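You operate a simulated robot arm through the tools that you are given. There is no shell and no other tool. Be economical: measure what you need, move in short steps, check, and stop when the job is done.

You are at the controls of a simulated two-armed robot. One attempt, no reset.

## Task
Rub the scale off the valve block, then tighten its gland nut.
Fine: use the deburring block and put it back; set the valve on the table and hold it still for the nut. Set down upright: deburring block, valve block. What is to be rubbed or washed off counts as gone when no trace of it is left.

It is judged by the outcome, as a careful person would: the job done as asked, and still so three seconds after it is handed in. It fails if anything else is knocked over, pushed out of place, dropped, spilled or broken.

## Robot
Two 7-joint arms with two-finger parallel grippers on one trunk, on a base that drives. Base frame: it is fixed to the floor where the robot stands at the start and does not move with it; the origin is under the middle of the robot, x ahead of it, y to its left, z up. Lengths are in mm, angles in rad, forces in N, time in s.
The left shoulder is at the start at [50, 187, 1085], the right one opposite. With the tool pointing down near the work surface each hand reaches from about 100 to 660 mm from the robot's upright axis, wherever it stands, measured 20 degrees to its own side. Places, roughly: gland nut [700, -300, 900]; top of the fitting table [700, -800, 800]. Payload 3.43 kg a hand.
The tool frame of a hand sits at the grasp point between the pads (the TCP): z along the fingers, y along the line on which they close. The tips reach 30 mm beyond it. The gripper opens to 94 mm. The fingers are 28 mm wide and 10 mm thick; the gripper's body (50 by 96 mm) begins 55 mm behind the TCP.
Orientation is that of the tool frame in the base frame, as a unit quaternion [w, x, y, z]. With the fingers straight down and closing along the base's y, the tool's x points along the base's -x, its y along +y and its z along -z.

## Interface
- The arms move only by the tool drive_tool. It takes "left_moves", "right_moves" or both (then of equal length, played together; a hand with none holds still); each is a list of rows, each an object of numbers (a shift or turn left out is 0, a gripper value left out holds the last): "tx", "ty", "tz": the shift along the base's x, y, z in units of 20 mm (1.0 is 20 mm); "wx", "wy", "wz": the turn, a rotation vector about the base's x, y, z in units of 5 degrees (1.0 is 5 degrees). In form: [{"tx": .., "ty": .., "tz": .., "wx": .., "wy": .., "wz": ..}, ...]. A call has 1 to 20 rows; each row shifts and turns the commanded pose from where the row before left it. "left_jaw" and "right_jaw" are, for a hand that has rows, the opening, from 0 (shut) to 1 (fully open), set as the call begins (left out, the last holds). A call with a number of a shift or a turn outside -1 to 1 is refused whole. Rows are played at 5 a second. More than 50 mm and 0.15 rad between two rows, or a gripper value outside its range, and nothing of the call is played. Where a pose cannot be reached the arm comes as near as it can. A force on the tool above 40 N (or 10 N above the force at the start of the call, whichever is more), or a blocked arm, ends the call early, and 0.2 s more pass. Each finger travels about 153 mm/s and halts on what it meets, pressing with about 38 N; the grip force reading is that of the motor and also rises with nothing between the fingers. The clock runs only during rows and for 0.2 s after the last one: add rows that do not move to give the fingers time. It gives the time, the measured TCP pose, the force on the tool (base axes), the opening and the grip force at its end, in the units of the frame above (readings bear some noise), with the torque about the TCP (base axes, N m) and any sound that the robot's microphone picked up, and new pictures: "show" is both (left out), scene, wrist or none (wrist: the cameras of the hands that moved).
- Cameras (640 x 400 px; columns grow to the right, rows downward): "scene" is now at [149.8, -16.4, 1269.9]; the picture's right is [-0.18, -0.98, 0.00], its down [-0.31, 0.06, -0.95] and it looks along [0.93, -0.17, -0.32] (base axes); focal length 214 px, centre (320, 200). "left" rides on the left gripper at [76, -14, -103] in its tool frame; the picture's right is [0.18, 0.98, 0.00], its down [-0.75, 0.14, -0.64] and it looks along [-0.63, 0.12, 0.77] (tool axes); focal length 243 px, centre (320, 200). "right" rides on the right gripper at [76, 14, -102] in its tool frame; the picture's right is [-0.18, 0.98, 0.00], its down [-0.75, -0.14, -0.64] and it looks along [-0.63, -0.12, 0.77] (tool axes); focal length 243 px, centre (320, 200). There is no depth. A picture from a camera that has moved, and an enlarged one, comes with that camera's place and axes in the base frame and with its lens.
- lift_body(by): slides the trunk up (or, below 0, down) by that many mm; the arms and the scene camera ride with it, the base frame stays. It gives what a move gives, with no picture.
- drive_base(legs): drives the robot by 1 to 6 legs, each [ahead, left, turn to the left] in mm, mm and rad, along the robot's own axes; the way and the turn of a leg run together, so that a leg with both is an arc; at most 1500 mm and 3.142 rad a leg. The arms and the cameras ride along, it lands a little off, and it stops where it bumps. It gives what a move gives, and a new picture of the scene camera.
- turn_head(pan, tilt): turns the head with the scene camera to pan (to the left, within 1.396 rad either way) and tilt (down, from -0.506 to 1.204), counted from straight ahead of the robot. It gives what a move gives, and a new picture of the scene camera.
- close_up(camera, box): a new picture of the part [left, top, right, bottom] of that camera's present view, enlarged. The clock stands still meanwhile.
- close_job(): hands the job in; it is judged then, once.

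Work in short steps. Places have to be worked out from the pictures, the camera data and where the tool is seen: move nearer, look again, correct. Check each grasp and each placing, and mend what went wrong. You have 120 turns and 260 pictures in all, those below and enlarged ones among them. Open the grippers and draw the arms clear of the work before you hand the job in, unless the task says otherwise; then end with one line.

The tools are called after ">>>" as a command line: name --argument value ..., lists and objects as JSON in quotes. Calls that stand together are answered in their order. drive_tool: Moves the arms, as the interface text tells. Its arguments: {"type":"object","properties":{"left_moves":{"type":"array"},"left_jaw":{"type":"number"},"right_moves":{"type":"array"},"right_jaw":{"type":"number"},"show":{"type":"string","enum":["both","scene","wrist","none"]}},"required":[]} The other tools are called the same way: lift_body (by) slides the trunk up or down; drive_base (legs) drives the base; turn_head (pan, tilt) turns the head that bears the scene camera; close_up (camera, box) takes an enlarged picture of a part of a camera's view; close_job () hands the job in.

At the start:

```text
time_s: 0.0
left_eef_pos: [403.0, 16.8, 1200.8]
left_orientation: [0.001, -0.001, 1.0, -0.001]
left_ft_force: [0.3, 0.4, -0.5]
left_torque: [0.02, 0.0, 0.02]
left_finger_gap: 94.2
left_grip_force: 0.0
right_eef_pos: [319.2, -338.3, 1243.3]
right_orientation: [0.0, 0.0, 1.0, 0.0]
right_ft_force: [-1.4, 0.3, 0.1]
right_torque: [0.03, 0.01, -0.03]
right_finger_gap: 93.8
right_grip_force: 0.1
trunk travel left (down, up): [-300.0, 132.0]
robot x, y, heading: [-0.5, 2.5, -0.001]
head pan, tilt: [-0.185, 0.326]
```

scene: 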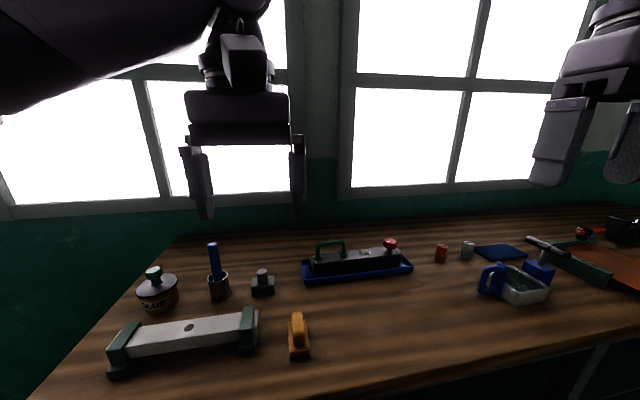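
right: 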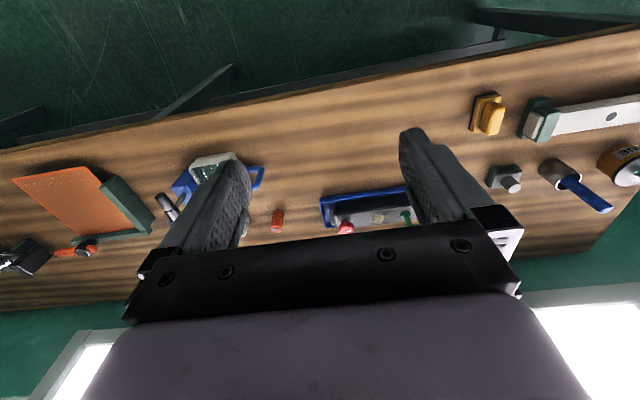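
left: 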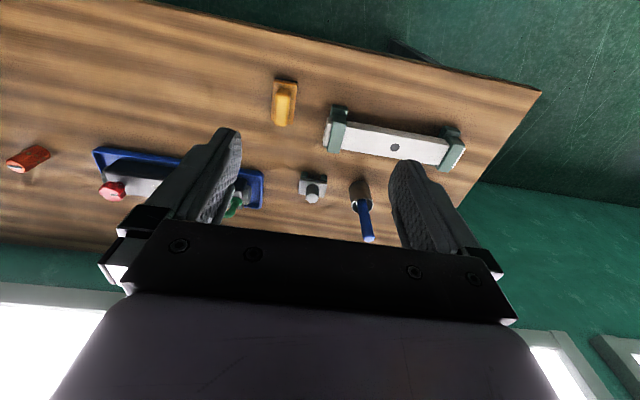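

I begin by looking closer at the things on the bench to identify the valve, its nut and the deburring block.

>>> close_up --camera "scene" --box '[280, 220, 440, 320]'

>>> close_up --camera "scene" --box '[430, 200, 640, 330]'

>>> close_up --camera "scene" --box '[90, 230, 330, 380]'

```text
4.00 times, centred on (360, 270) of scene
camera zoom: at [149.8, -16.4, 1269.9], right [-0.18, -0.98, 0.0], down [-0.31, 0.06, -0.95], along [0.93, -0.17, -0.32], focal length 858 px, centre (160, -80)
```

zoom: 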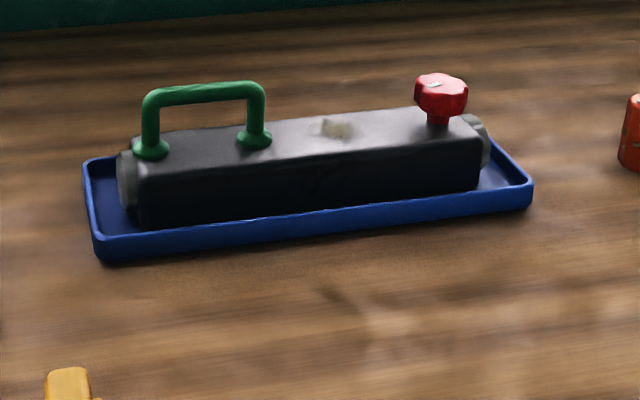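

```text
3.05 times, centred on (535, 265) of scene
camera zoom: at [149.8, -16.4, 1269.9], right [-0.18, -0.98, 0.0], down [-0.31, 0.06, -0.95], along [0.93, -0.17, -0.32], focal length 654 px, centre (-335, 2)
```

zoom: 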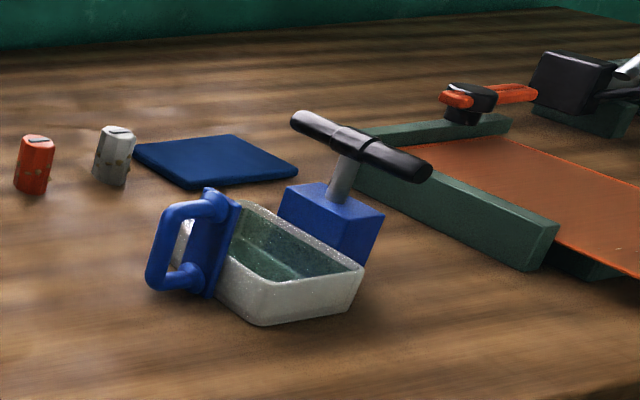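

```text
2.67 times, centred on (210, 305) of scene
camera zoom: at [149.8, -16.4, 1269.9], right [-0.18, -0.98, 0.0], down [-0.31, 0.06, -0.95], along [0.93, -0.17, -0.32], focal length 572 px, centre (613, -80)
```

zoom: 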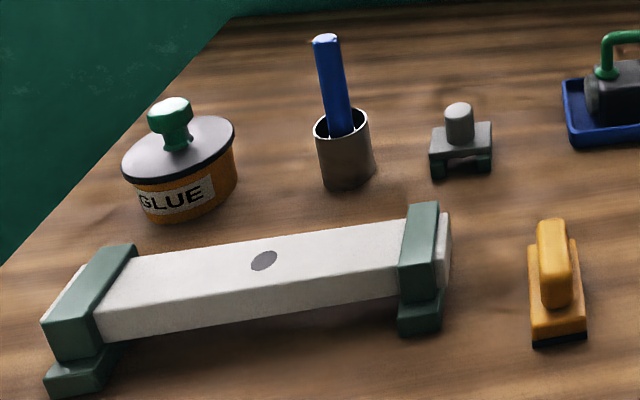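

The black block with green handle and red nut in the blue tray is the valve; the pale patch on top looks like scale. The yellow block with dark sole is likely the deburring block. I drive closer and look down at it.

>>> drive_base --legs '[[0, -230, 0], [120, 0, 0]]'

>>> turn_head --pan 0.0 --tilt 0.75

```text
time_s: 3.5
left_eef_pos: [521.5, -211.2, 1200.7]
left_orientation: [0.001, -0.002, 1.0, 0.0]
left_ft_force: [0.0, -0.1, -0.4]
left_torque: [0.02, 0.03, 0.02]
left_finger_gap: 94.0
left_grip_force: 0.1
right_eef_pos: [438.8, -567.6, 1242.3]
right_orientation: [0.0, -0.002, 1.0, 0.001]
right_ft_force: [-0.7, 0.6, -0.3]
right_torque: [-0.02, 0.05, 0.01]
right_finger_gap: 94.3
right_grip_force: 0.1
trunk travel left (down, up): [-300.0, 132.0]
robot x, y, heading: [118.8, -228.1, 0.002]
head pan, tilt: [-0.185, 0.326]
camera scene: at [269.1, -245.3, 1269.8], right [-0.18, -0.98, 0.0], down [-0.32, 0.06, -0.95], along [0.93, -0.17, -0.32], focal length 214 px, centre (320, 200)
```

scene: 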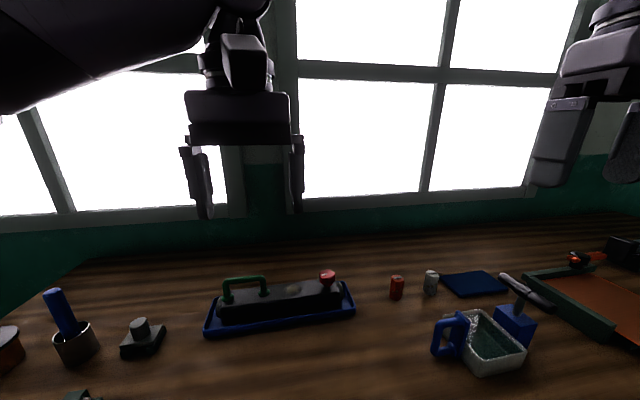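

```text
time_s: 4.3
left_eef_pos: [521.9, -210.6, 1200.9]
left_orientation: [0.0, -0.002, 1.0, -0.002]
left_ft_force: [0.3, 0.2, 0.0]
left_torque: [0.01, 0.01, -0.01]
left_finger_gap: 93.9
left_grip_force: 0.0
right_eef_pos: [438.2, -566.6, 1243.4]
right_orientation: [0.0, -0.001, 1.0, 0.0]
right_ft_force: [-0.2, 0.1, 0.6]
right_torque: [0.02, 0.01, -0.04]
right_finger_gap: 94.0
right_grip_force: 0.0
trunk travel left (down, up): [-300.0, 132.0]
robot x, y, heading: [120.9, -227.2, 0.001]
head pan, tilt: [0.0, 0.75]
camera scene: at [259.5, -228.2, 1232.0], right [0.0, -1.0, 0.0], down [-0.68, 0.0, -0.73], along [0.73, 0.0, -0.68], focal length 214 px, centre (320, 200)
```

scene: 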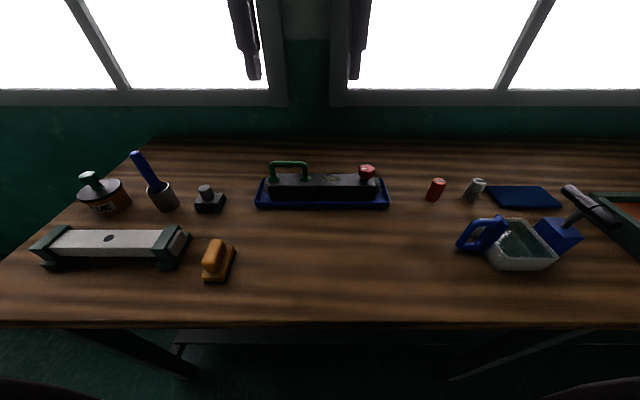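

I look at the valve through the left wrist camera, which is in front of it.

>>> close_up --camera "left" --box '[0, 0, 640, 400]'

>>> close_up --camera "scene" --box '[245, 145, 405, 245]'

>>> close_up --camera "scene" --box '[180, 170, 260, 290]'

```text
1.00 times, centred on (320, 200) of left (not enlarged: the box is as wide or as high as the picture)
camera zoom: at [445.5, -226.2, 1302.9], right [-0.19, 0.98, 0.0], down [0.75, 0.14, 0.64], along [0.63, 0.12, -0.77], focal length 243 px, centre (320, 200)
```

zoom: 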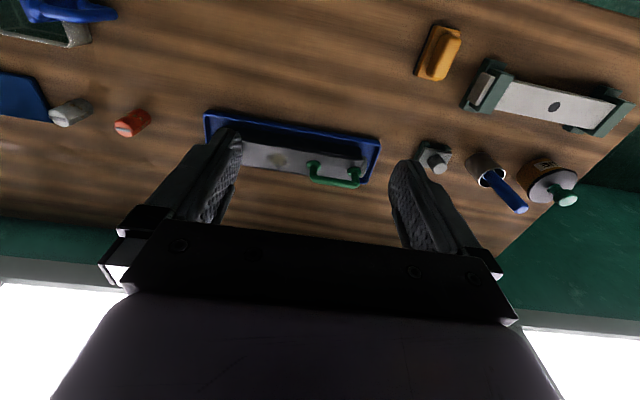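

```text
4.00 times, centred on (325, 195) of scene
camera zoom: at [259.5, -228.2, 1232.0], right [0.0, -1.0, 0.0], down [-0.68, 0.0, -0.73], along [0.73, 0.0, -0.68], focal length 858 px, centre (300, 220)
```

zoom: 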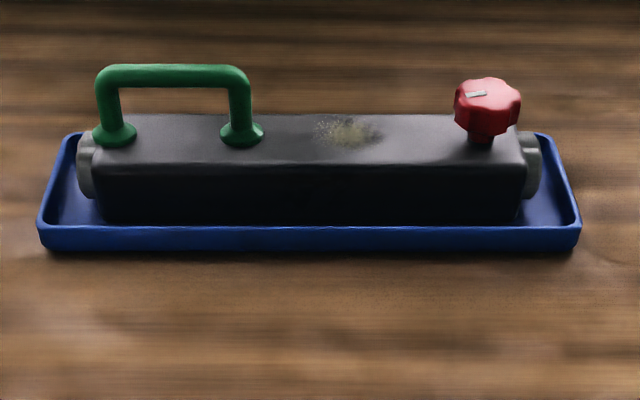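

```text
3.33 times, centred on (220, 230) of scene
camera zoom: at [259.5, -228.2, 1232.0], right [0.0, -1.0, 0.0], down [-0.68, 0.0, -0.73], along [0.73, 0.0, -0.68], focal length 715 px, centre (653, 100)
```

zoom: 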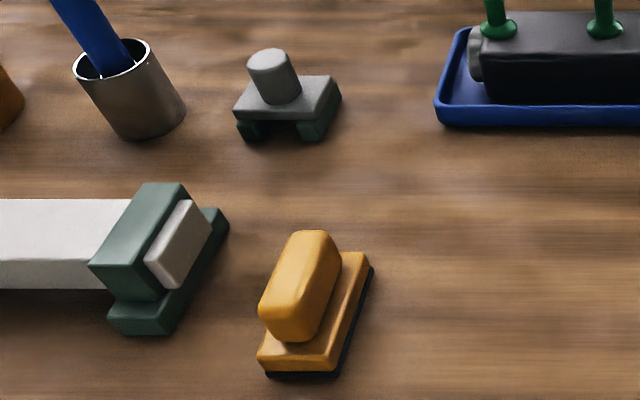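

The valve body runs along y (about y -70 to -400, x≈712), scale patch on its top between handle and nut. I drive a bit closer and turn the left hand so its fingers close along x, above the valve's middle.

>>> drive_base --legs '[[60, 0, 0]]'

>>> drive_tool --left_moves '[{"wz": 1, "tz": -0.5}, {"wz": 1, "tz": -0.5}, {"wz": 1, "tz": -0.5}, {"wz": 1, "tz": -0.5}, {"wz": 1, "tz": -0.5}, {"wz": 1, "tz": -0.5}, {"wz": 1, "tz": -0.5}, {"wz": 1, "tz": -0.5}, {"wz": 1, "tz": -0.5}, {"wz": 1, "tz": -0.5}, {"wz": 1}, {"wz": 1}, {"wz": 1}, {"wz": 1}, {"wz": 1}, {"wz": 1}, {"wz": 1}, {"wz": 1}]' --left_jaw 1

```text
time_s: 5.3
left_eef_pos: [580.1, -211.6, 1200.4]
left_orientation: [0.001, -0.002, 1.0, 0.0]
left_ft_force: [0.4, 0.9, -0.5]
left_torque: [-0.02, 0.03, 0.02]
left_finger_gap: 94.0
left_grip_force: 0.0
right_eef_pos: [495.2, -567.0, 1242.6]
right_orientation: [0.0, 0.0, 1.0, 0.0]
right_ft_force: [-0.4, -0.5, 0.7]
right_torque: [-0.02, 0.03, 0.0]
right_finger_gap: 93.9
right_grip_force: 0.0
trunk travel left (down, up): [-300.0, 132.0]
robot x, y, heading: [177.2, -230.9, 0.005]
head pan, tilt: [0.0, 0.75]
camera scene: at [317.6, -228.2, 1231.8], right [0.0, -1.0, 0.0], down [-0.68, 0.0, -0.73], along [0.73, 0.0, -0.68], focal length 214 px, centre (320, 200)
```

scene: 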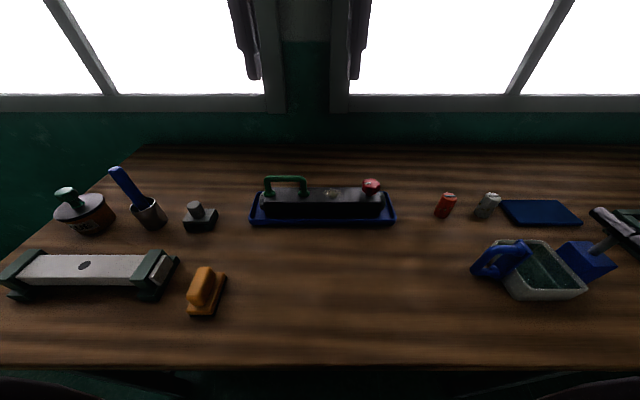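

```text
time_s: 9.1
left_eef_pos: [578.4, -212.4, 1098.8]
left_orientation: [0.0, 0.709, -0.705, -0.001]
left_ft_force: [1.2, 0.4, 0.0]
left_torque: [-0.01, 0.01, -0.02]
left_finger_gap: 94.0
left_grip_force: 0.0
right_eef_pos: [495.5, -567.0, 1244.1]
right_orientation: [0.0, -0.002, 1.0, -0.001]
right_ft_force: [-0.4, 0.2, -0.3]
right_torque: [0.01, 0.02, 0.02]
right_finger_gap: 93.8
right_grip_force: 0.1
trunk travel left (down, up): [-300.0, 132.0]
robot x, y, heading: [178.8, -229.1, 0.002]
head pan, tilt: [0.0, 0.75]
camera scene: at [317.0, -228.1, 1232.0], right [0.0, -1.0, 0.0], down [-0.68, 0.0, -0.73], along [0.73, 0.0, -0.68], focal length 214 px, centre (320, 200)
camera left: at [593.9, -288.3, 1202.4], right [-0.98, -0.19, 0.0], down [-0.15, 0.75, 0.64], along [-0.12, 0.63, -0.77], focal length 243 px, centre (320, 200)
```

scene: 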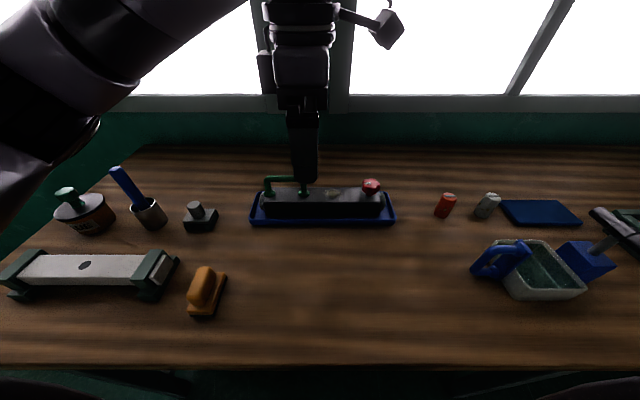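
left: 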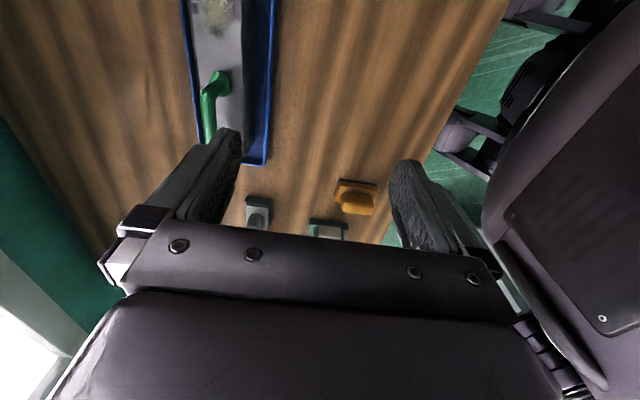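

Close-up to measure the valve with a second viewpoint.

>>> close_up --camera "scene" --box '[245, 160, 405, 260]'

>>> close_up --camera "left" --box '[140, 0, 300, 100]'

```text
4.00 times, centred on (325, 210) of scene
camera zoom: at [317.0, -228.1, 1232.0], right [0.0, -1.0, 0.0], down [-0.68, 0.0, -0.73], along [0.73, 0.0, -0.68], focal length 858 px, centre (300, 160)
```

zoom: 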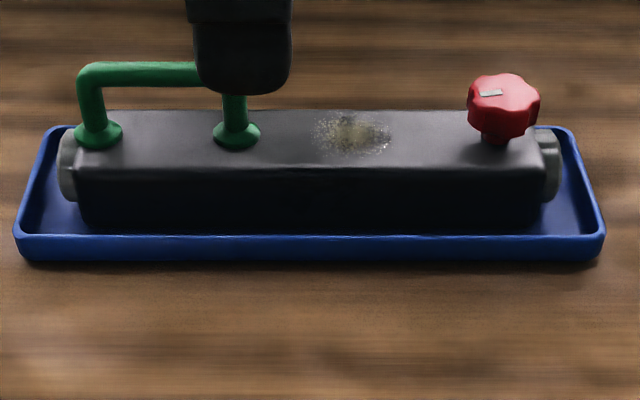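

```text
4.00 times, centred on (220, 50) of left
camera zoom: at [593.9, -288.3, 1202.4], right [-0.98, -0.19, 0.0], down [-0.15, 0.75, 0.64], along [-0.12, 0.63, -0.77], focal length 970 px, centre (720, 800)
```

zoom: 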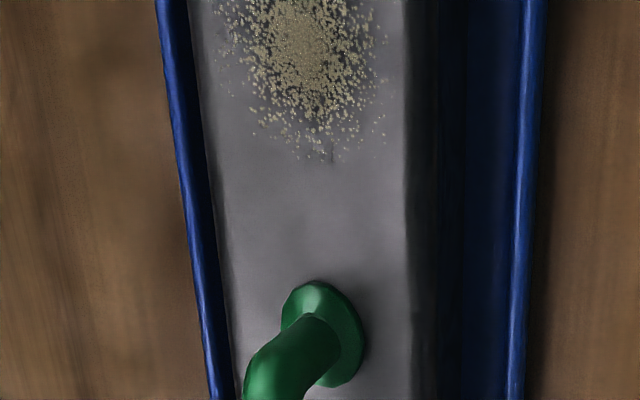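

Computed: valve top z≈897, x 669–721, y −101…−361; tray rim ≈865; nut top ≈938 at y≈−342; handle y −115…−192. I move the left hand above the gap at (695, −245) with jaws partly open.

>>> drive_tool --left_moves '[{"ty": -0.8, "tx": 0.5}, {"ty": -0.8, "tx": 0.8}, {"tx": 0.9}, {"tx": 0.9}, {"tx": 0.9}, {"tx": 0.9}, {"tx": 0.9, "tz": -0.5}, {"tz": -1}, {"tz": -1}, {"tz": -1}, {"tz": -1}, {}]' --left_jaw 0.76

>>> close_up --camera "scene" --box '[245, 130, 405, 230]'

```text
time_s: 11.7
left_eef_pos: [694.0, -243.8, 1009.1]
left_orientation: [-0.001, 0.708, -0.706, -0.001]
left_ft_force: [0.1, 0.7, -0.3]
left_torque: [-0.01, -0.02, 0.02]
left_finger_gap: 71.5
left_grip_force: 0.1
right_eef_pos: [495.1, -567.4, 1243.5]
right_orientation: [0.0, 0.0, 1.0, 0.0]
right_ft_force: [0.0, 0.2, 0.7]
right_torque: [0.0, 0.0, 0.0]
right_finger_gap: 93.9
right_grip_force: 0.1
trunk travel left (down, up): [-300.0, 132.0]
robot x, y, heading: [180.5, -228.9, 0.001]
head pan, tilt: [0.0, 0.75]
camera scene: at [317.0, -228.1, 1232.0], right [0.0, -1.0, 0.0], down [-0.68, 0.0, -0.73], along [0.73, 0.0, -0.68], focal length 214 px, centre (320, 200)
camera left: at [709.4, -319.8, 1111.7], right [-0.98, -0.19, 0.0], down [-0.14, 0.75, 0.64], along [-0.12, 0.63, -0.77], focal length 243 px, centre (320, 200)
```

scene: 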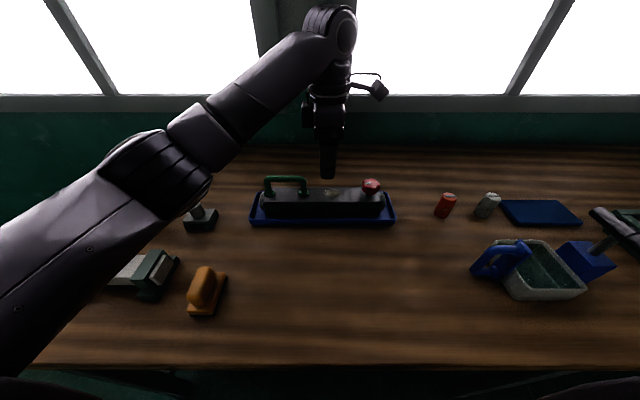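
left: 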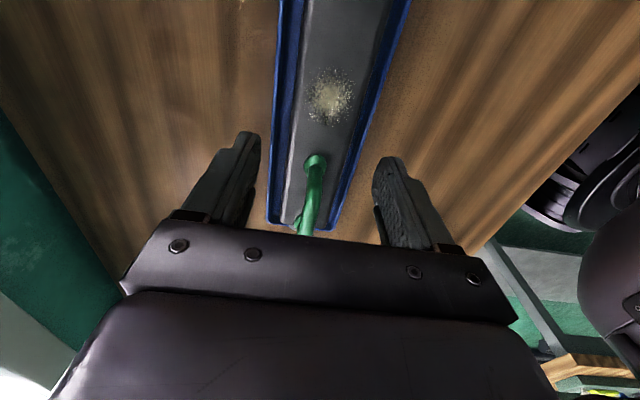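

```text
4.00 times, centred on (325, 180) of scene
camera zoom: at [317.0, -228.1, 1232.0], right [0.0, -1.0, 0.0], down [-0.68, 0.0, -0.73], along [0.73, 0.0, -0.68], focal length 858 px, centre (300, 280)
```

zoom: 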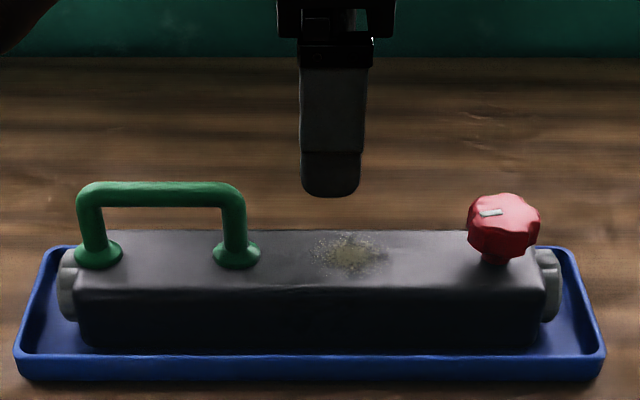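

The hand is aligned. I lower it until tips are just above the top face and check.

>>> drive_tool --left_moves '[{"tz": -1}, {"tz": -1}, {"tz": -1}, {"tz": -0.5}, {}]'

>>> close_up --camera "scene" --box '[245, 150, 405, 250]'

```text
time_s: 12.9
left_eef_pos: [695.7, -242.9, 938.7]
left_orientation: [-0.001, 0.708, -0.706, 0.002]
left_ft_force: [0.8, -0.3, 0.1]
left_torque: [-0.01, -0.02, 0.0]
left_finger_gap: 71.2
left_grip_force: 0.3
right_eef_pos: [497.1, -566.9, 1242.8]
right_orientation: [0.0, -0.001, 1.0, 0.001]
right_ft_force: [-0.8, 0.4, 0.0]
right_torque: [0.0, -0.02, -0.03]
right_finger_gap: 94.3
right_grip_force: 0.1
trunk travel left (down, up): [-300.0, 132.0]
robot x, y, heading: [176.1, -231.5, 0.0]
head pan, tilt: [0.0, 0.75]
camera scene: at [317.0, -228.1, 1232.0], right [0.0, -1.0, 0.0], down [-0.68, 0.0, -0.73], along [0.73, 0.0, -0.68], focal length 214 px, centre (320, 200)
camera left: at [710.1, -320.9, 1042.0], right [-0.98, -0.19, 0.0], down [-0.14, 0.75, 0.64], along [-0.12, 0.63, -0.77], focal length 243 px, centre (320, 200)
```

scene: 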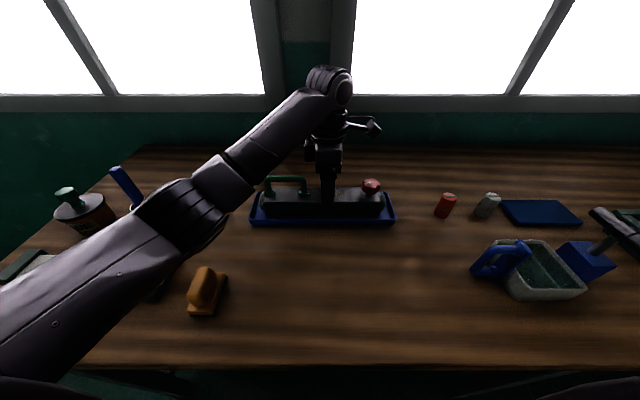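
left: 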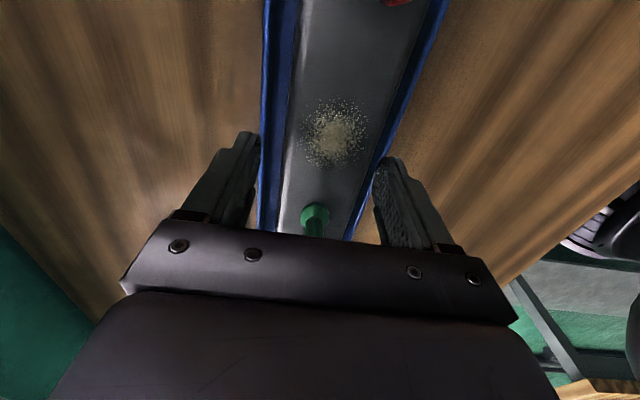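

```text
4.00 times, centred on (325, 200) of scene
camera zoom: at [317.0, -228.1, 1232.0], right [0.0, -1.0, 0.0], down [-0.68, 0.0, -0.73], along [0.73, 0.0, -0.68], focal length 858 px, centre (300, 200)
```

zoom: 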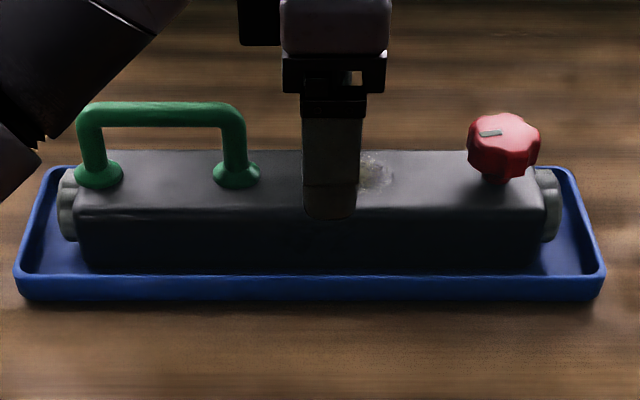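

Alignment good. Lower to TCP z≈893 and close.

>>> drive_tool --left_moves '[{"tz": -0.8}, {"tz": -0.8}, {"tz": -0.65}, {}]' --show "none"

>>> drive_tool --left_moves '[{}, {}, {}, {}]' --left_jaw 0 --show "both"

```text
time_s: 13.9
left_eef_pos: [694.9, -243.6, 902.2]
left_orientation: [-0.004, 0.707, -0.707, 0.005]
left_ft_force: [-1.9, 3.3, 29.6]
left_torque: [0.43, -1.09, 0.18]
left_finger_gap: 70.6
left_grip_force: 0.0
right_eef_pos: [492.0, -565.7, 1245.2]
right_orientation: [0.002, -0.001, 1.0, 0.0]
right_ft_force: [0.9, -0.9, -0.3]
right_torque: [0.01, 0.0, 0.0]
right_finger_gap: 93.6
right_grip_force: 0.1
trunk travel left (down, up): [-300.0, 132.0]
robot x, y, heading: [176.3, -227.2, 0.001]
head pan, tilt: [0.0, 0.75]
```

```text
time_s: 14.9
left_eef_pos: [696.9, -244.3, 901.9]
left_orientation: [-0.006, 0.708, -0.706, 0.007]
left_ft_force: [16.0, 0.4, 33.3]
left_torque: [-0.31, -1.93, 0.14]
left_finger_gap: 64.5
left_grip_force: 38.5
right_eef_pos: [493.8, -567.7, 1243.1]
right_orientation: [0.0, -0.002, 1.0, -0.001]
right_ft_force: [0.1, -0.2, 0.1]
right_torque: [0.0, 0.01, 0.02]
right_finger_gap: 94.0
right_grip_force: 0.1
trunk travel left (down, up): [-300.0, 132.0]
robot x, y, heading: [177.1, -225.3, 0.005]
head pan, tilt: [0.0, 0.75]
camera scene: at [315.5, -227.9, 1232.3], right [0.0, -1.0, 0.0], down [-0.68, 0.0, -0.73], along [0.73, 0.0, -0.68], focal length 214 px, centre (320, 200)
camera left: at [709.5, -320.5, 1004.4], right [-0.98, -0.19, -0.02], down [-0.15, 0.75, 0.64], along [-0.11, 0.63, -0.77], focal length 243 px, centre (320, 200)
```

scene: 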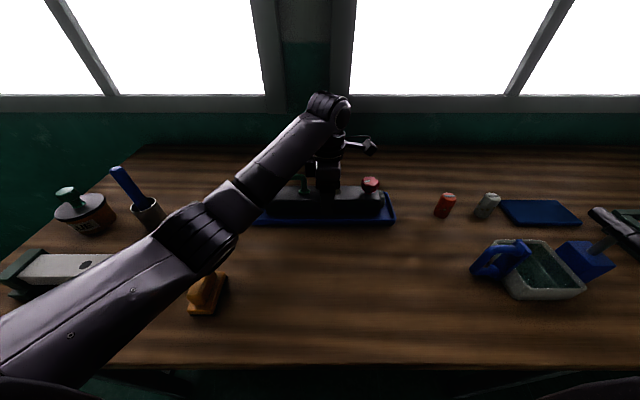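
left: 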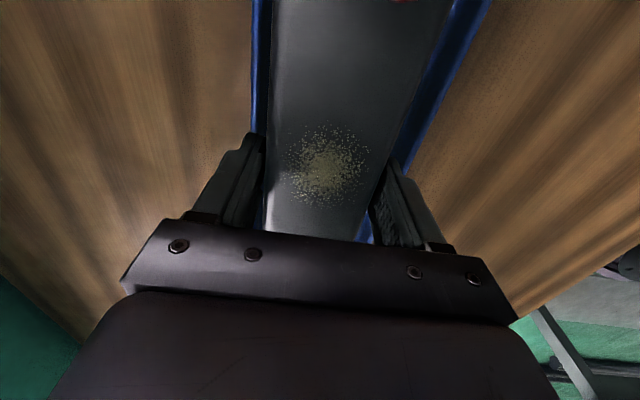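

The rear finger landed on the tray's rear rim (upward force at +x side). I open, rise so tips clear the rim, and close again.

>>> drive_tool --left_moves '[{"tz": 0.3}, {"tz": 0.4}, {"tz": 0.15}, {}]' --left_jaw 0.76 --show "wrist"

>>> close_up --camera "scene" --box '[245, 150, 405, 250]'

```text
time_s: 15.9
left_eef_pos: [695.6, -243.6, 913.3]
left_orientation: [-0.001, 0.709, -0.706, -0.001]
left_ft_force: [-0.5, 0.0, -0.4]
left_torque: [0.02, -0.01, 0.02]
left_finger_gap: 71.7
left_grip_force: 0.1
right_eef_pos: [494.9, -567.6, 1242.8]
right_orientation: [0.0, -0.001, 1.0, 0.0]
right_ft_force: [0.0, -0.2, -0.1]
right_torque: [-0.01, 0.01, -0.01]
right_finger_gap: 94.0
right_grip_force: 0.1
trunk travel left (down, up): [-300.0, 132.0]
robot x, y, heading: [173.3, -226.1, 0.002]
head pan, tilt: [0.0, 0.75]
camera left: at [710.1, -319.9, 1015.0], right [-0.98, -0.19, 0.0], down [-0.14, 0.75, 0.64], along [-0.12, 0.63, -0.77], focal length 243 px, centre (320, 200)
```

left: 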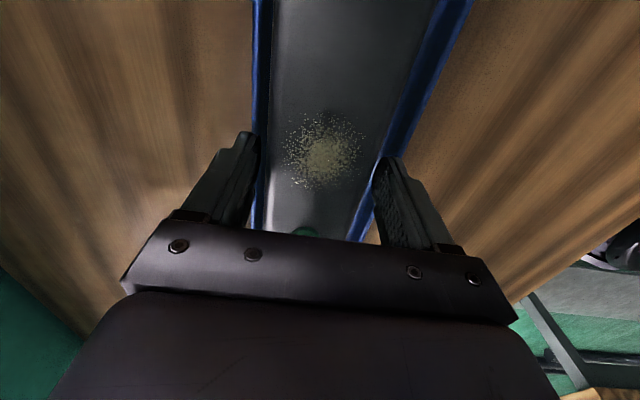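

```text
4.00 times, centred on (325, 200) of scene
camera zoom: at [317.0, -228.1, 1231.9], right [0.0, -1.0, 0.0], down [-0.68, 0.0, -0.73], along [0.73, 0.0, -0.68], focal length 858 px, centre (300, 200)
```

zoom: 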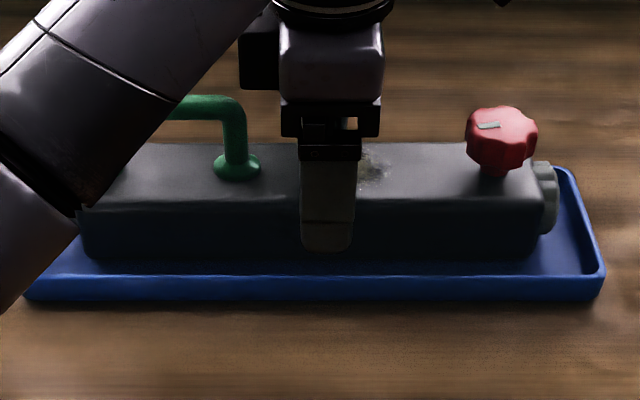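

Tray rim ≈872, valve slid back a few mm. I shift +6 mm in x, settle at z≈909 and close above the rim.

>>> drive_tool --left_moves '[{"tx": 0.3, "tz": -0.2}, {}]' --left_jaw 0.76 --show "none"

>>> drive_tool --left_moves '[{}, {}, {}, {}]' --left_jaw 0 --show "wrist"

```text
time_s: 16.5
left_eef_pos: [701.7, -244.6, 909.4]
left_orientation: [-0.001, 0.708, -0.706, 0.001]
left_ft_force: [0.2, 1.0, 0.5]
left_torque: [-0.01, 0.02, 0.02]
left_finger_gap: 71.9
left_grip_force: 0.2
right_eef_pos: [495.4, -567.2, 1242.3]
right_orientation: [0.001, -0.001, 1.0, 0.0]
right_ft_force: [-1.3, 0.6, 0.5]
right_torque: [0.01, -0.01, 0.03]
right_finger_gap: 94.2
right_grip_force: 0.2
trunk travel left (down, up): [-300.0, 132.0]
robot x, y, heading: [175.2, -232.0, 0.005]
head pan, tilt: [0.0, 0.75]
```

```text
time_s: 17.5
left_eef_pos: [700.9, -244.5, 910.5]
left_orientation: [-0.001, 0.708, -0.706, 0.001]
left_ft_force: [4.7, -1.4, 9.6]
left_torque: [0.05, 0.26, 0.04]
left_finger_gap: 59.8
left_grip_force: 38.0
right_eef_pos: [494.1, -568.1, 1243.1]
right_orientation: [0.0, -0.001, 1.0, 0.0]
right_ft_force: [0.9, 0.7, 0.2]
right_torque: [0.01, -0.02, -0.02]
right_finger_gap: 94.0
right_grip_force: 0.0
trunk travel left (down, up): [-300.0, 132.0]
robot x, y, heading: [175.5, -231.4, -0.0]
head pan, tilt: [0.0, 0.75]
camera left: at [715.1, -320.7, 1013.1], right [-0.98, -0.19, 0.0], down [-0.15, 0.75, 0.64], along [-0.12, 0.63, -0.77], focal length 243 px, centre (320, 200)
```

left: 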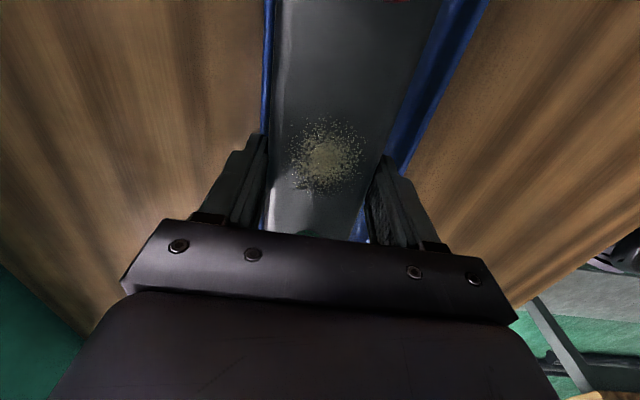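

Gripped at 59.8 mm, evidently the body. I lift 30 mm slowly and check.

>>> drive_tool --left_moves '[{"tz": 0.4}, {"tz": 0.4}, {"tz": 0.4}, {"tz": 0.4}, {}, {}]' --show "both"

>>> close_up --camera "scene" --box '[245, 130, 405, 230]'

```text
time_s: 18.9
left_eef_pos: [702.8, -243.2, 940.7]
left_orientation: [-0.002, 0.709, -0.705, -0.001]
left_ft_force: [0.0, 0.3, -5.0]
left_torque: [-0.01, 0.0, -0.02]
left_finger_gap: 59.9
left_grip_force: 37.5
right_eef_pos: [496.2, -566.1, 1242.2]
right_orientation: [0.0, -0.001, 1.0, 0.0]
right_ft_force: [0.0, -0.8, 0.2]
right_torque: [-0.01, 0.03, 0.02]
right_finger_gap: 94.0
right_grip_force: 0.1
trunk travel left (down, up): [-300.0, 132.0]
robot x, y, heading: [171.7, -229.3, 0.0]
head pan, tilt: [0.0, 0.75]
camera scene: at [317.4, -228.1, 1231.9], right [0.0, -1.0, 0.0], down [-0.68, 0.0, -0.73], along [0.73, 0.0, -0.68], focal length 214 px, centre (320, 200)
camera left: at [716.6, -320.4, 1043.3], right [-0.98, -0.19, 0.0], down [-0.14, 0.75, 0.64], along [-0.12, 0.63, -0.77], focal length 243 px, centre (320, 200)
```

scene: 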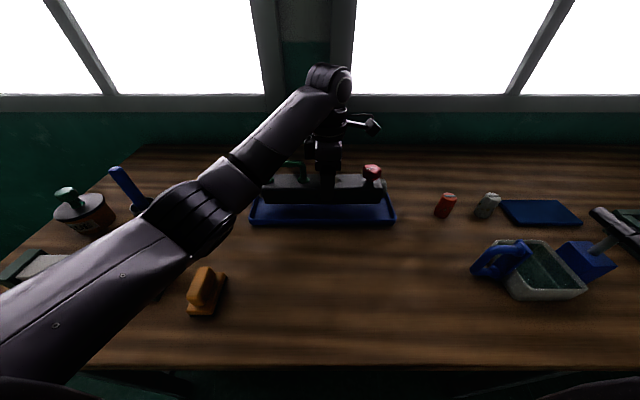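
left: 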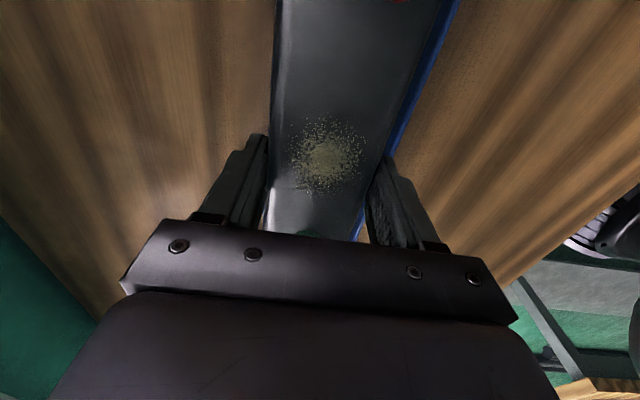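

```text
4.00 times, centred on (325, 180) of scene
camera zoom: at [317.4, -228.1, 1231.9], right [0.0, -1.0, 0.0], down [-0.68, 0.0, -0.73], along [0.73, 0.0, -0.68], focal length 858 px, centre (300, 280)
```

zoom: 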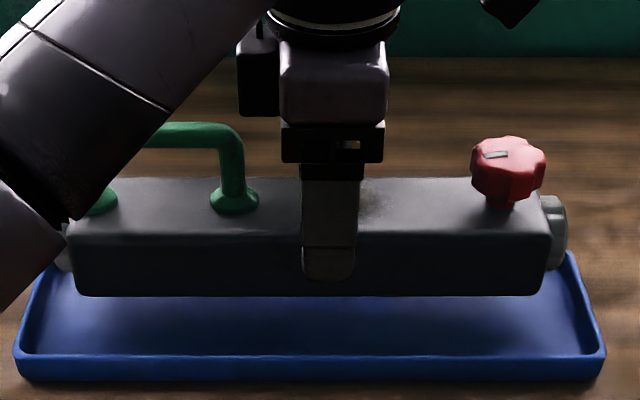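

Only ~5 N and level. I raise it clear of the tray, bring it forward to x≈560, y≈−285 over bare table, keeping it high to inspect it.

>>> drive_tool --left_moves '[{"tz": 1}, {"tz": 1}, {"tz": 1}, {"tz": 1, "tx": -0.5}, {"tx": -1, "ty": -0.3}, {"tx": -1, "ty": -0.3}, {"tx": -1, "ty": -0.4}, {"tx": -1, "ty": -0.4}, {"tx": -1, "ty": -0.4}, {"tx": -1, "ty": -0.3}, {"tx": -0.6}, {}]' --show "both"

>>> close_up --camera "scene" --box '[200, 130, 440, 280]'

```text
time_s: 21.5
left_eef_pos: [573.5, -288.2, 1019.4]
left_orientation: [-0.001, 0.708, -0.707, 0.0]
left_ft_force: [1.1, 0.4, -4.0]
left_torque: [0.01, -0.03, -0.01]
left_finger_gap: 59.5
left_grip_force: 37.7
left hand out of reach, approached as far as the arm can: row 11
right_eef_pos: [495.3, -567.9, 1242.7]
right_orientation: [0.0, -0.001, 1.0, 0.0]
right_ft_force: [-0.4, 0.3, 0.5]
right_torque: [0.0, 0.01, -0.02]
right_finger_gap: 93.9
right_grip_force: 0.1
trunk travel left (down, up): [-300.0, 132.0]
robot x, y, heading: [176.5, -229.7, 0.003]
head pan, tilt: [0.0, 0.75]
camera scene: at [317.3, -228.1, 1231.9], right [0.0, -1.0, 0.0], down [-0.68, 0.0, -0.73], along [0.73, 0.0, -0.68], focal length 214 px, centre (320, 200)
camera left: at [588.0, -365.3, 1121.8], right [-0.98, -0.19, 0.0], down [-0.14, 0.75, 0.64], along [-0.12, 0.63, -0.77], focal length 243 px, centre (320, 200)
```

scene: 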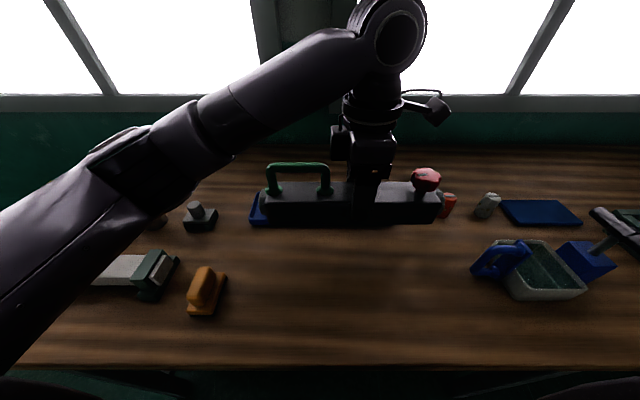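
left: 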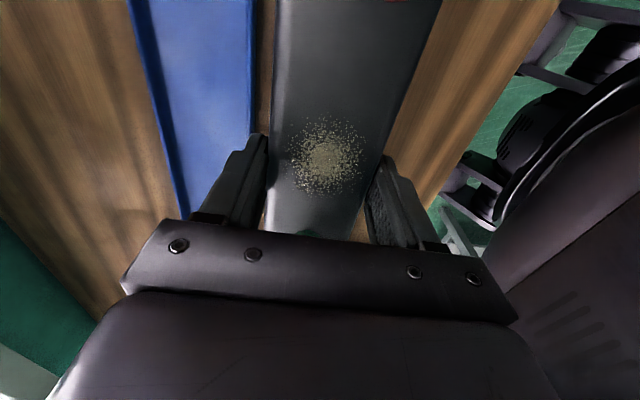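

```text
2.67 times, centred on (320, 205) of scene
camera zoom: at [317.3, -228.1, 1231.9], right [0.0, -1.0, 0.0], down [-0.68, 0.0, -0.73], along [0.73, 0.0, -0.68], focal length 572 px, centre (320, 187)
```

zoom: 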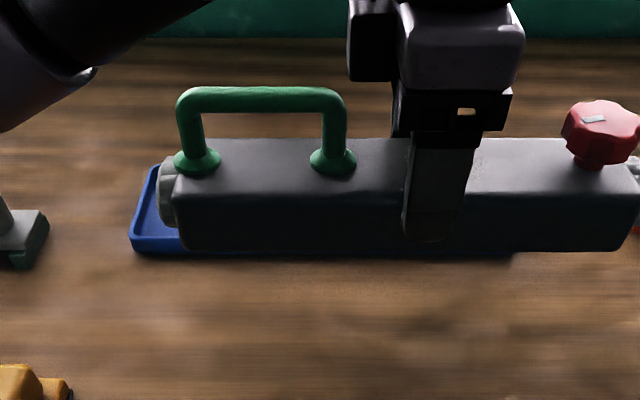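

It stops at x≈574, which is fine (tray front is ≈637). I lower it toward the table.

>>> drive_tool --left_moves '[{"tx": 0.5}, {"tz": -1}, {"tz": -1}, {"tz": -1}, {"tz": -1}, {"tz": -0.8}, {}]' --show "scene"

>>> close_up --camera "scene" --box '[220, 170, 460, 320]'

```text
time_s: 23.1
left_eef_pos: [582.2, -288.8, 922.7]
left_orientation: [-0.001, 0.707, -0.707, -0.001]
left_ft_force: [0.0, 0.0, -4.8]
left_torque: [-0.05, -0.04, -0.07]
left_finger_gap: 59.6
left_grip_force: 37.8
right_eef_pos: [496.0, -567.1, 1242.8]
right_orientation: [0.0, -0.001, 1.0, -0.001]
right_ft_force: [0.3, 0.1, -0.1]
right_torque: [0.01, -0.01, -0.03]
right_finger_gap: 94.2
right_grip_force: 0.0
trunk travel left (down, up): [-300.0, 132.0]
robot x, y, heading: [173.8, -232.6, 0.003]
head pan, tilt: [0.0, 0.75]
camera scene: at [317.3, -228.1, 1231.9], right [0.0, -1.0, 0.0], down [-0.68, 0.0, -0.73], along [0.73, 0.0, -0.68], focal length 214 px, centre (320, 200)
```

scene: 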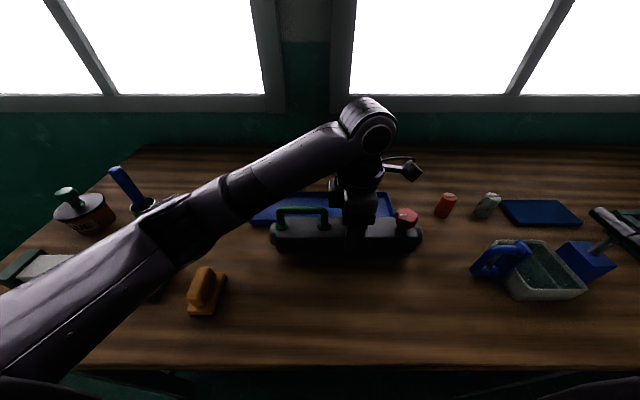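

```text
2.67 times, centred on (340, 245) of scene
camera zoom: at [317.3, -228.1, 1231.9], right [0.0, -1.0, 0.0], down [-0.68, 0.0, -0.73], along [0.73, 0.0, -0.68], focal length 572 px, centre (267, 80)
```

zoom: 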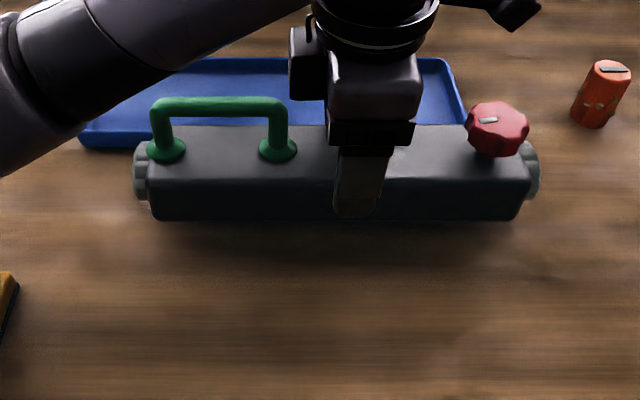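

Lowering gently, watching force.

>>> drive_tool --left_moves '[{"tz": -0.2}, {"tz": -0.2}, {"tz": -0.2}, {"tz": -0.15}, {}]' --show "none"

```text
time_s: 24.3
left_eef_pos: [583.5, -288.9, 909.6]
left_orientation: [-0.001, 0.708, -0.706, 0.0]
left_ft_force: [-0.7, 0.3, -4.6]
left_torque: [-0.04, -0.04, 0.03]
left_finger_gap: 59.6
left_grip_force: 37.8
right_eef_pos: [496.2, -566.9, 1243.6]
right_orientation: [0.0, -0.001, 1.0, 0.0]
right_ft_force: [0.3, -0.6, -0.7]
right_torque: [0.03, 0.05, 0.0]
right_finger_gap: 93.9
right_grip_force: 0.0
trunk travel left (down, up): [-300.0, 132.0]
robot x, y, heading: [180.2, -232.1, 0.006]
head pan, tilt: [0.0, 0.75]
```

>>> drive_tool --left_moves '[{"tz": -0.15}, {"tz": -0.1}, {}]' --show "none"

```text
time_s: 25.1
left_eef_pos: [584.2, -288.4, 905.9]
left_orientation: [-0.001, 0.708, -0.707, 0.001]
left_ft_force: [3.0, -1.1, 4.2]
left_torque: [0.47, 0.11, -0.08]
left_finger_gap: 59.6
left_grip_force: 38.1
right_eef_pos: [495.2, -567.2, 1242.9]
right_orientation: [-0.001, -0.001, 1.0, -0.001]
right_ft_force: [0.2, -0.5, -0.9]
right_torque: [-0.03, -0.01, -0.01]
right_finger_gap: 93.8
right_grip_force: 0.1
trunk travel left (down, up): [-300.0, 132.0]
robot x, y, heading: [172.9, -230.5, 0.0]
head pan, tilt: [0.0, 0.75]
```

Valve is on the table. I release it and rise straight up.

>>> drive_tool --left_moves '[{}, {}, {}]' --left_jaw 1 --show "none"

>>> drive_tool --left_moves '[{"tz": 1}, {"tz": 1}, {"tz": 1}, {"tz": 1}, {"tz": 1}, {"tz": 1}, {"tz": 1}, {"tz": 1}, {"tz": 1}, {"tz": 1}, {"ty": 1}, {"ty": 1}, {"ty": 1}, {"ty": 1}, {"ty": 1}, {"ty": 1}]' --show "scene"

>>> close_up --camera "scene" --box '[220, 170, 460, 320]'

```text
time_s: 25.9
left_eef_pos: [583.5, -287.6, 904.6]
left_orientation: [-0.001, 0.709, -0.706, -0.001]
left_ft_force: [0.5, -0.1, 1.1]
left_torque: [0.02, -0.03, -0.01]
left_finger_gap: 94.0
left_grip_force: 0.0
right_eef_pos: [496.7, -565.9, 1241.6]
right_orientation: [0.0, -0.001, 1.0, 0.0]
right_ft_force: [0.4, 1.0, -0.3]
right_torque: [-0.06, 0.01, 0.04]
right_finger_gap: 94.0
right_grip_force: 0.1
trunk travel left (down, up): [-300.0, 132.0]
robot x, y, heading: [175.0, -227.9, -0.001]
head pan, tilt: [0.0, 0.75]
```

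```text
time_s: 29.3
left_eef_pos: [584.9, -167.8, 1104.6]
left_orientation: [-0.002, 0.707, -0.707, -0.002]
left_ft_force: [-0.3, 0.4, -0.5]
left_torque: [0.0, -0.01, 0.01]
left_finger_gap: 94.0
left_grip_force: 0.1
right_eef_pos: [495.6, -567.9, 1242.4]
right_orientation: [0.0, -0.001, 1.0, -0.001]
right_ft_force: [-0.5, 0.5, 1.1]
right_torque: [-0.02, -0.04, -0.02]
right_finger_gap: 94.1
right_grip_force: 0.0
trunk travel left (down, up): [-300.0, 132.0]
robot x, y, heading: [180.5, -233.6, -0.001]
head pan, tilt: [0.0, 0.75]
camera scene: at [317.0, -227.8, 1232.0], right [0.0, -1.0, 0.0], down [-0.68, 0.0, -0.73], along [0.73, 0.0, -0.68], focal length 214 px, centre (320, 200)
```

scene: 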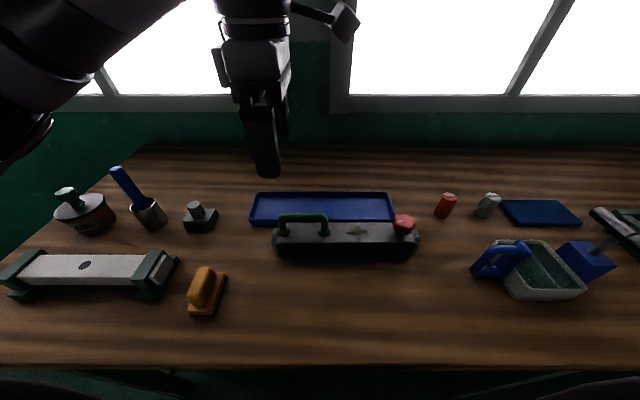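

```text
2.67 times, centred on (340, 245) of scene
camera zoom: at [317.0, -227.8, 1232.0], right [0.0, -1.0, 0.0], down [-0.68, 0.0, -0.73], along [0.73, 0.0, -0.68], focal length 572 px, centre (267, 80)
```

zoom: 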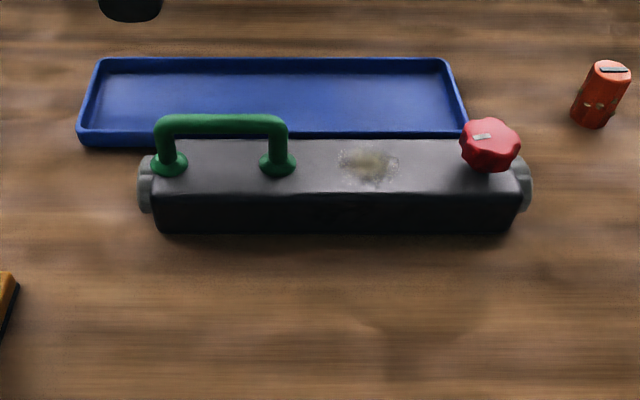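

Valve stands freely on the table. Now I turn the left hand back and on to the mirrored yaw (camera away from the valve), to test it is reachable.

>>> drive_tool --left_moves '[{"wz": -1}, {"wz": -1}, {"wz": -1}, {"wz": -1}, {"wz": -1}, {"wz": -1}, {"wz": -1}, {"wz": -1}, {"wz": -1}, {"wz": -1}, {"wz": -1}, {"wz": -1}, {"wz": -1}, {"wz": -1}, {"wz": -1}, {"wz": -1}, {"wz": -1}, {"wz": -1}]' --show "none"

>>> drive_tool --left_moves '[{"wz": -1}, {"wz": -1}, {"wz": -1}, {"wz": -1}, {"wz": -1}, {"wz": -1}, {"wz": -1}, {"wz": -1}, {"wz": -1}, {"wz": -1}, {"wz": -1}, {"wz": -1}, {"wz": -1}, {"wz": -1}, {"wz": -1}, {"wz": -1}, {"wz": -1}, {"wz": -1}]' --show "scene"

```text
time_s: 33.1
left_eef_pos: [583.7, -167.9, 1104.5]
left_orientation: [0.0, 0.0, 1.0, -0.001]
left_ft_force: [0.7, -0.7, 0.6]
left_torque: [0.02, 0.0, -0.01]
left_finger_gap: 94.0
left_grip_force: 0.0
right_eef_pos: [495.5, -566.8, 1243.9]
right_orientation: [-0.001, 0.0, 1.0, 0.0]
right_ft_force: [-1.5, 0.0, -0.8]
right_torque: [0.02, -0.02, -0.01]
right_finger_gap: 94.0
right_grip_force: 0.2
trunk travel left (down, up): [-300.0, 132.0]
robot x, y, heading: [176.5, -230.9, 0.002]
head pan, tilt: [0.0, 0.75]
```

```text
time_s: 36.9
left_eef_pos: [583.3, -167.5, 1103.6]
left_orientation: [0.0, 0.707, 0.707, -0.001]
left_ft_force: [-0.4, -0.4, 0.2]
left_torque: [0.01, 0.01, -0.03]
left_finger_gap: 94.1
left_grip_force: 0.1
right_eef_pos: [496.2, -567.3, 1242.7]
right_orientation: [0.001, -0.001, 1.0, 0.0]
right_ft_force: [-1.3, -0.5, 0.2]
right_torque: [0.03, 0.0, 0.03]
right_finger_gap: 94.1
right_grip_force: 0.1
trunk travel left (down, up): [-300.0, 132.0]
robot x, y, heading: [174.9, -227.5, 0.003]
head pan, tilt: [0.0, 0.75]
camera scene: at [317.0, -228.1, 1232.0], right [0.0, -1.0, 0.0], down [-0.68, 0.0, -0.73], along [0.73, 0.0, -0.68], focal length 214 px, centre (320, 200)
```

scene: 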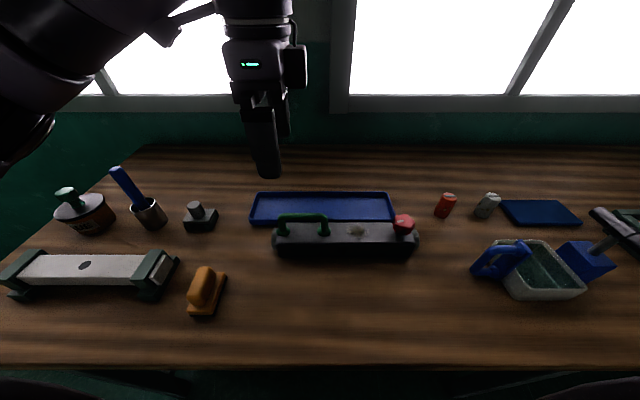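

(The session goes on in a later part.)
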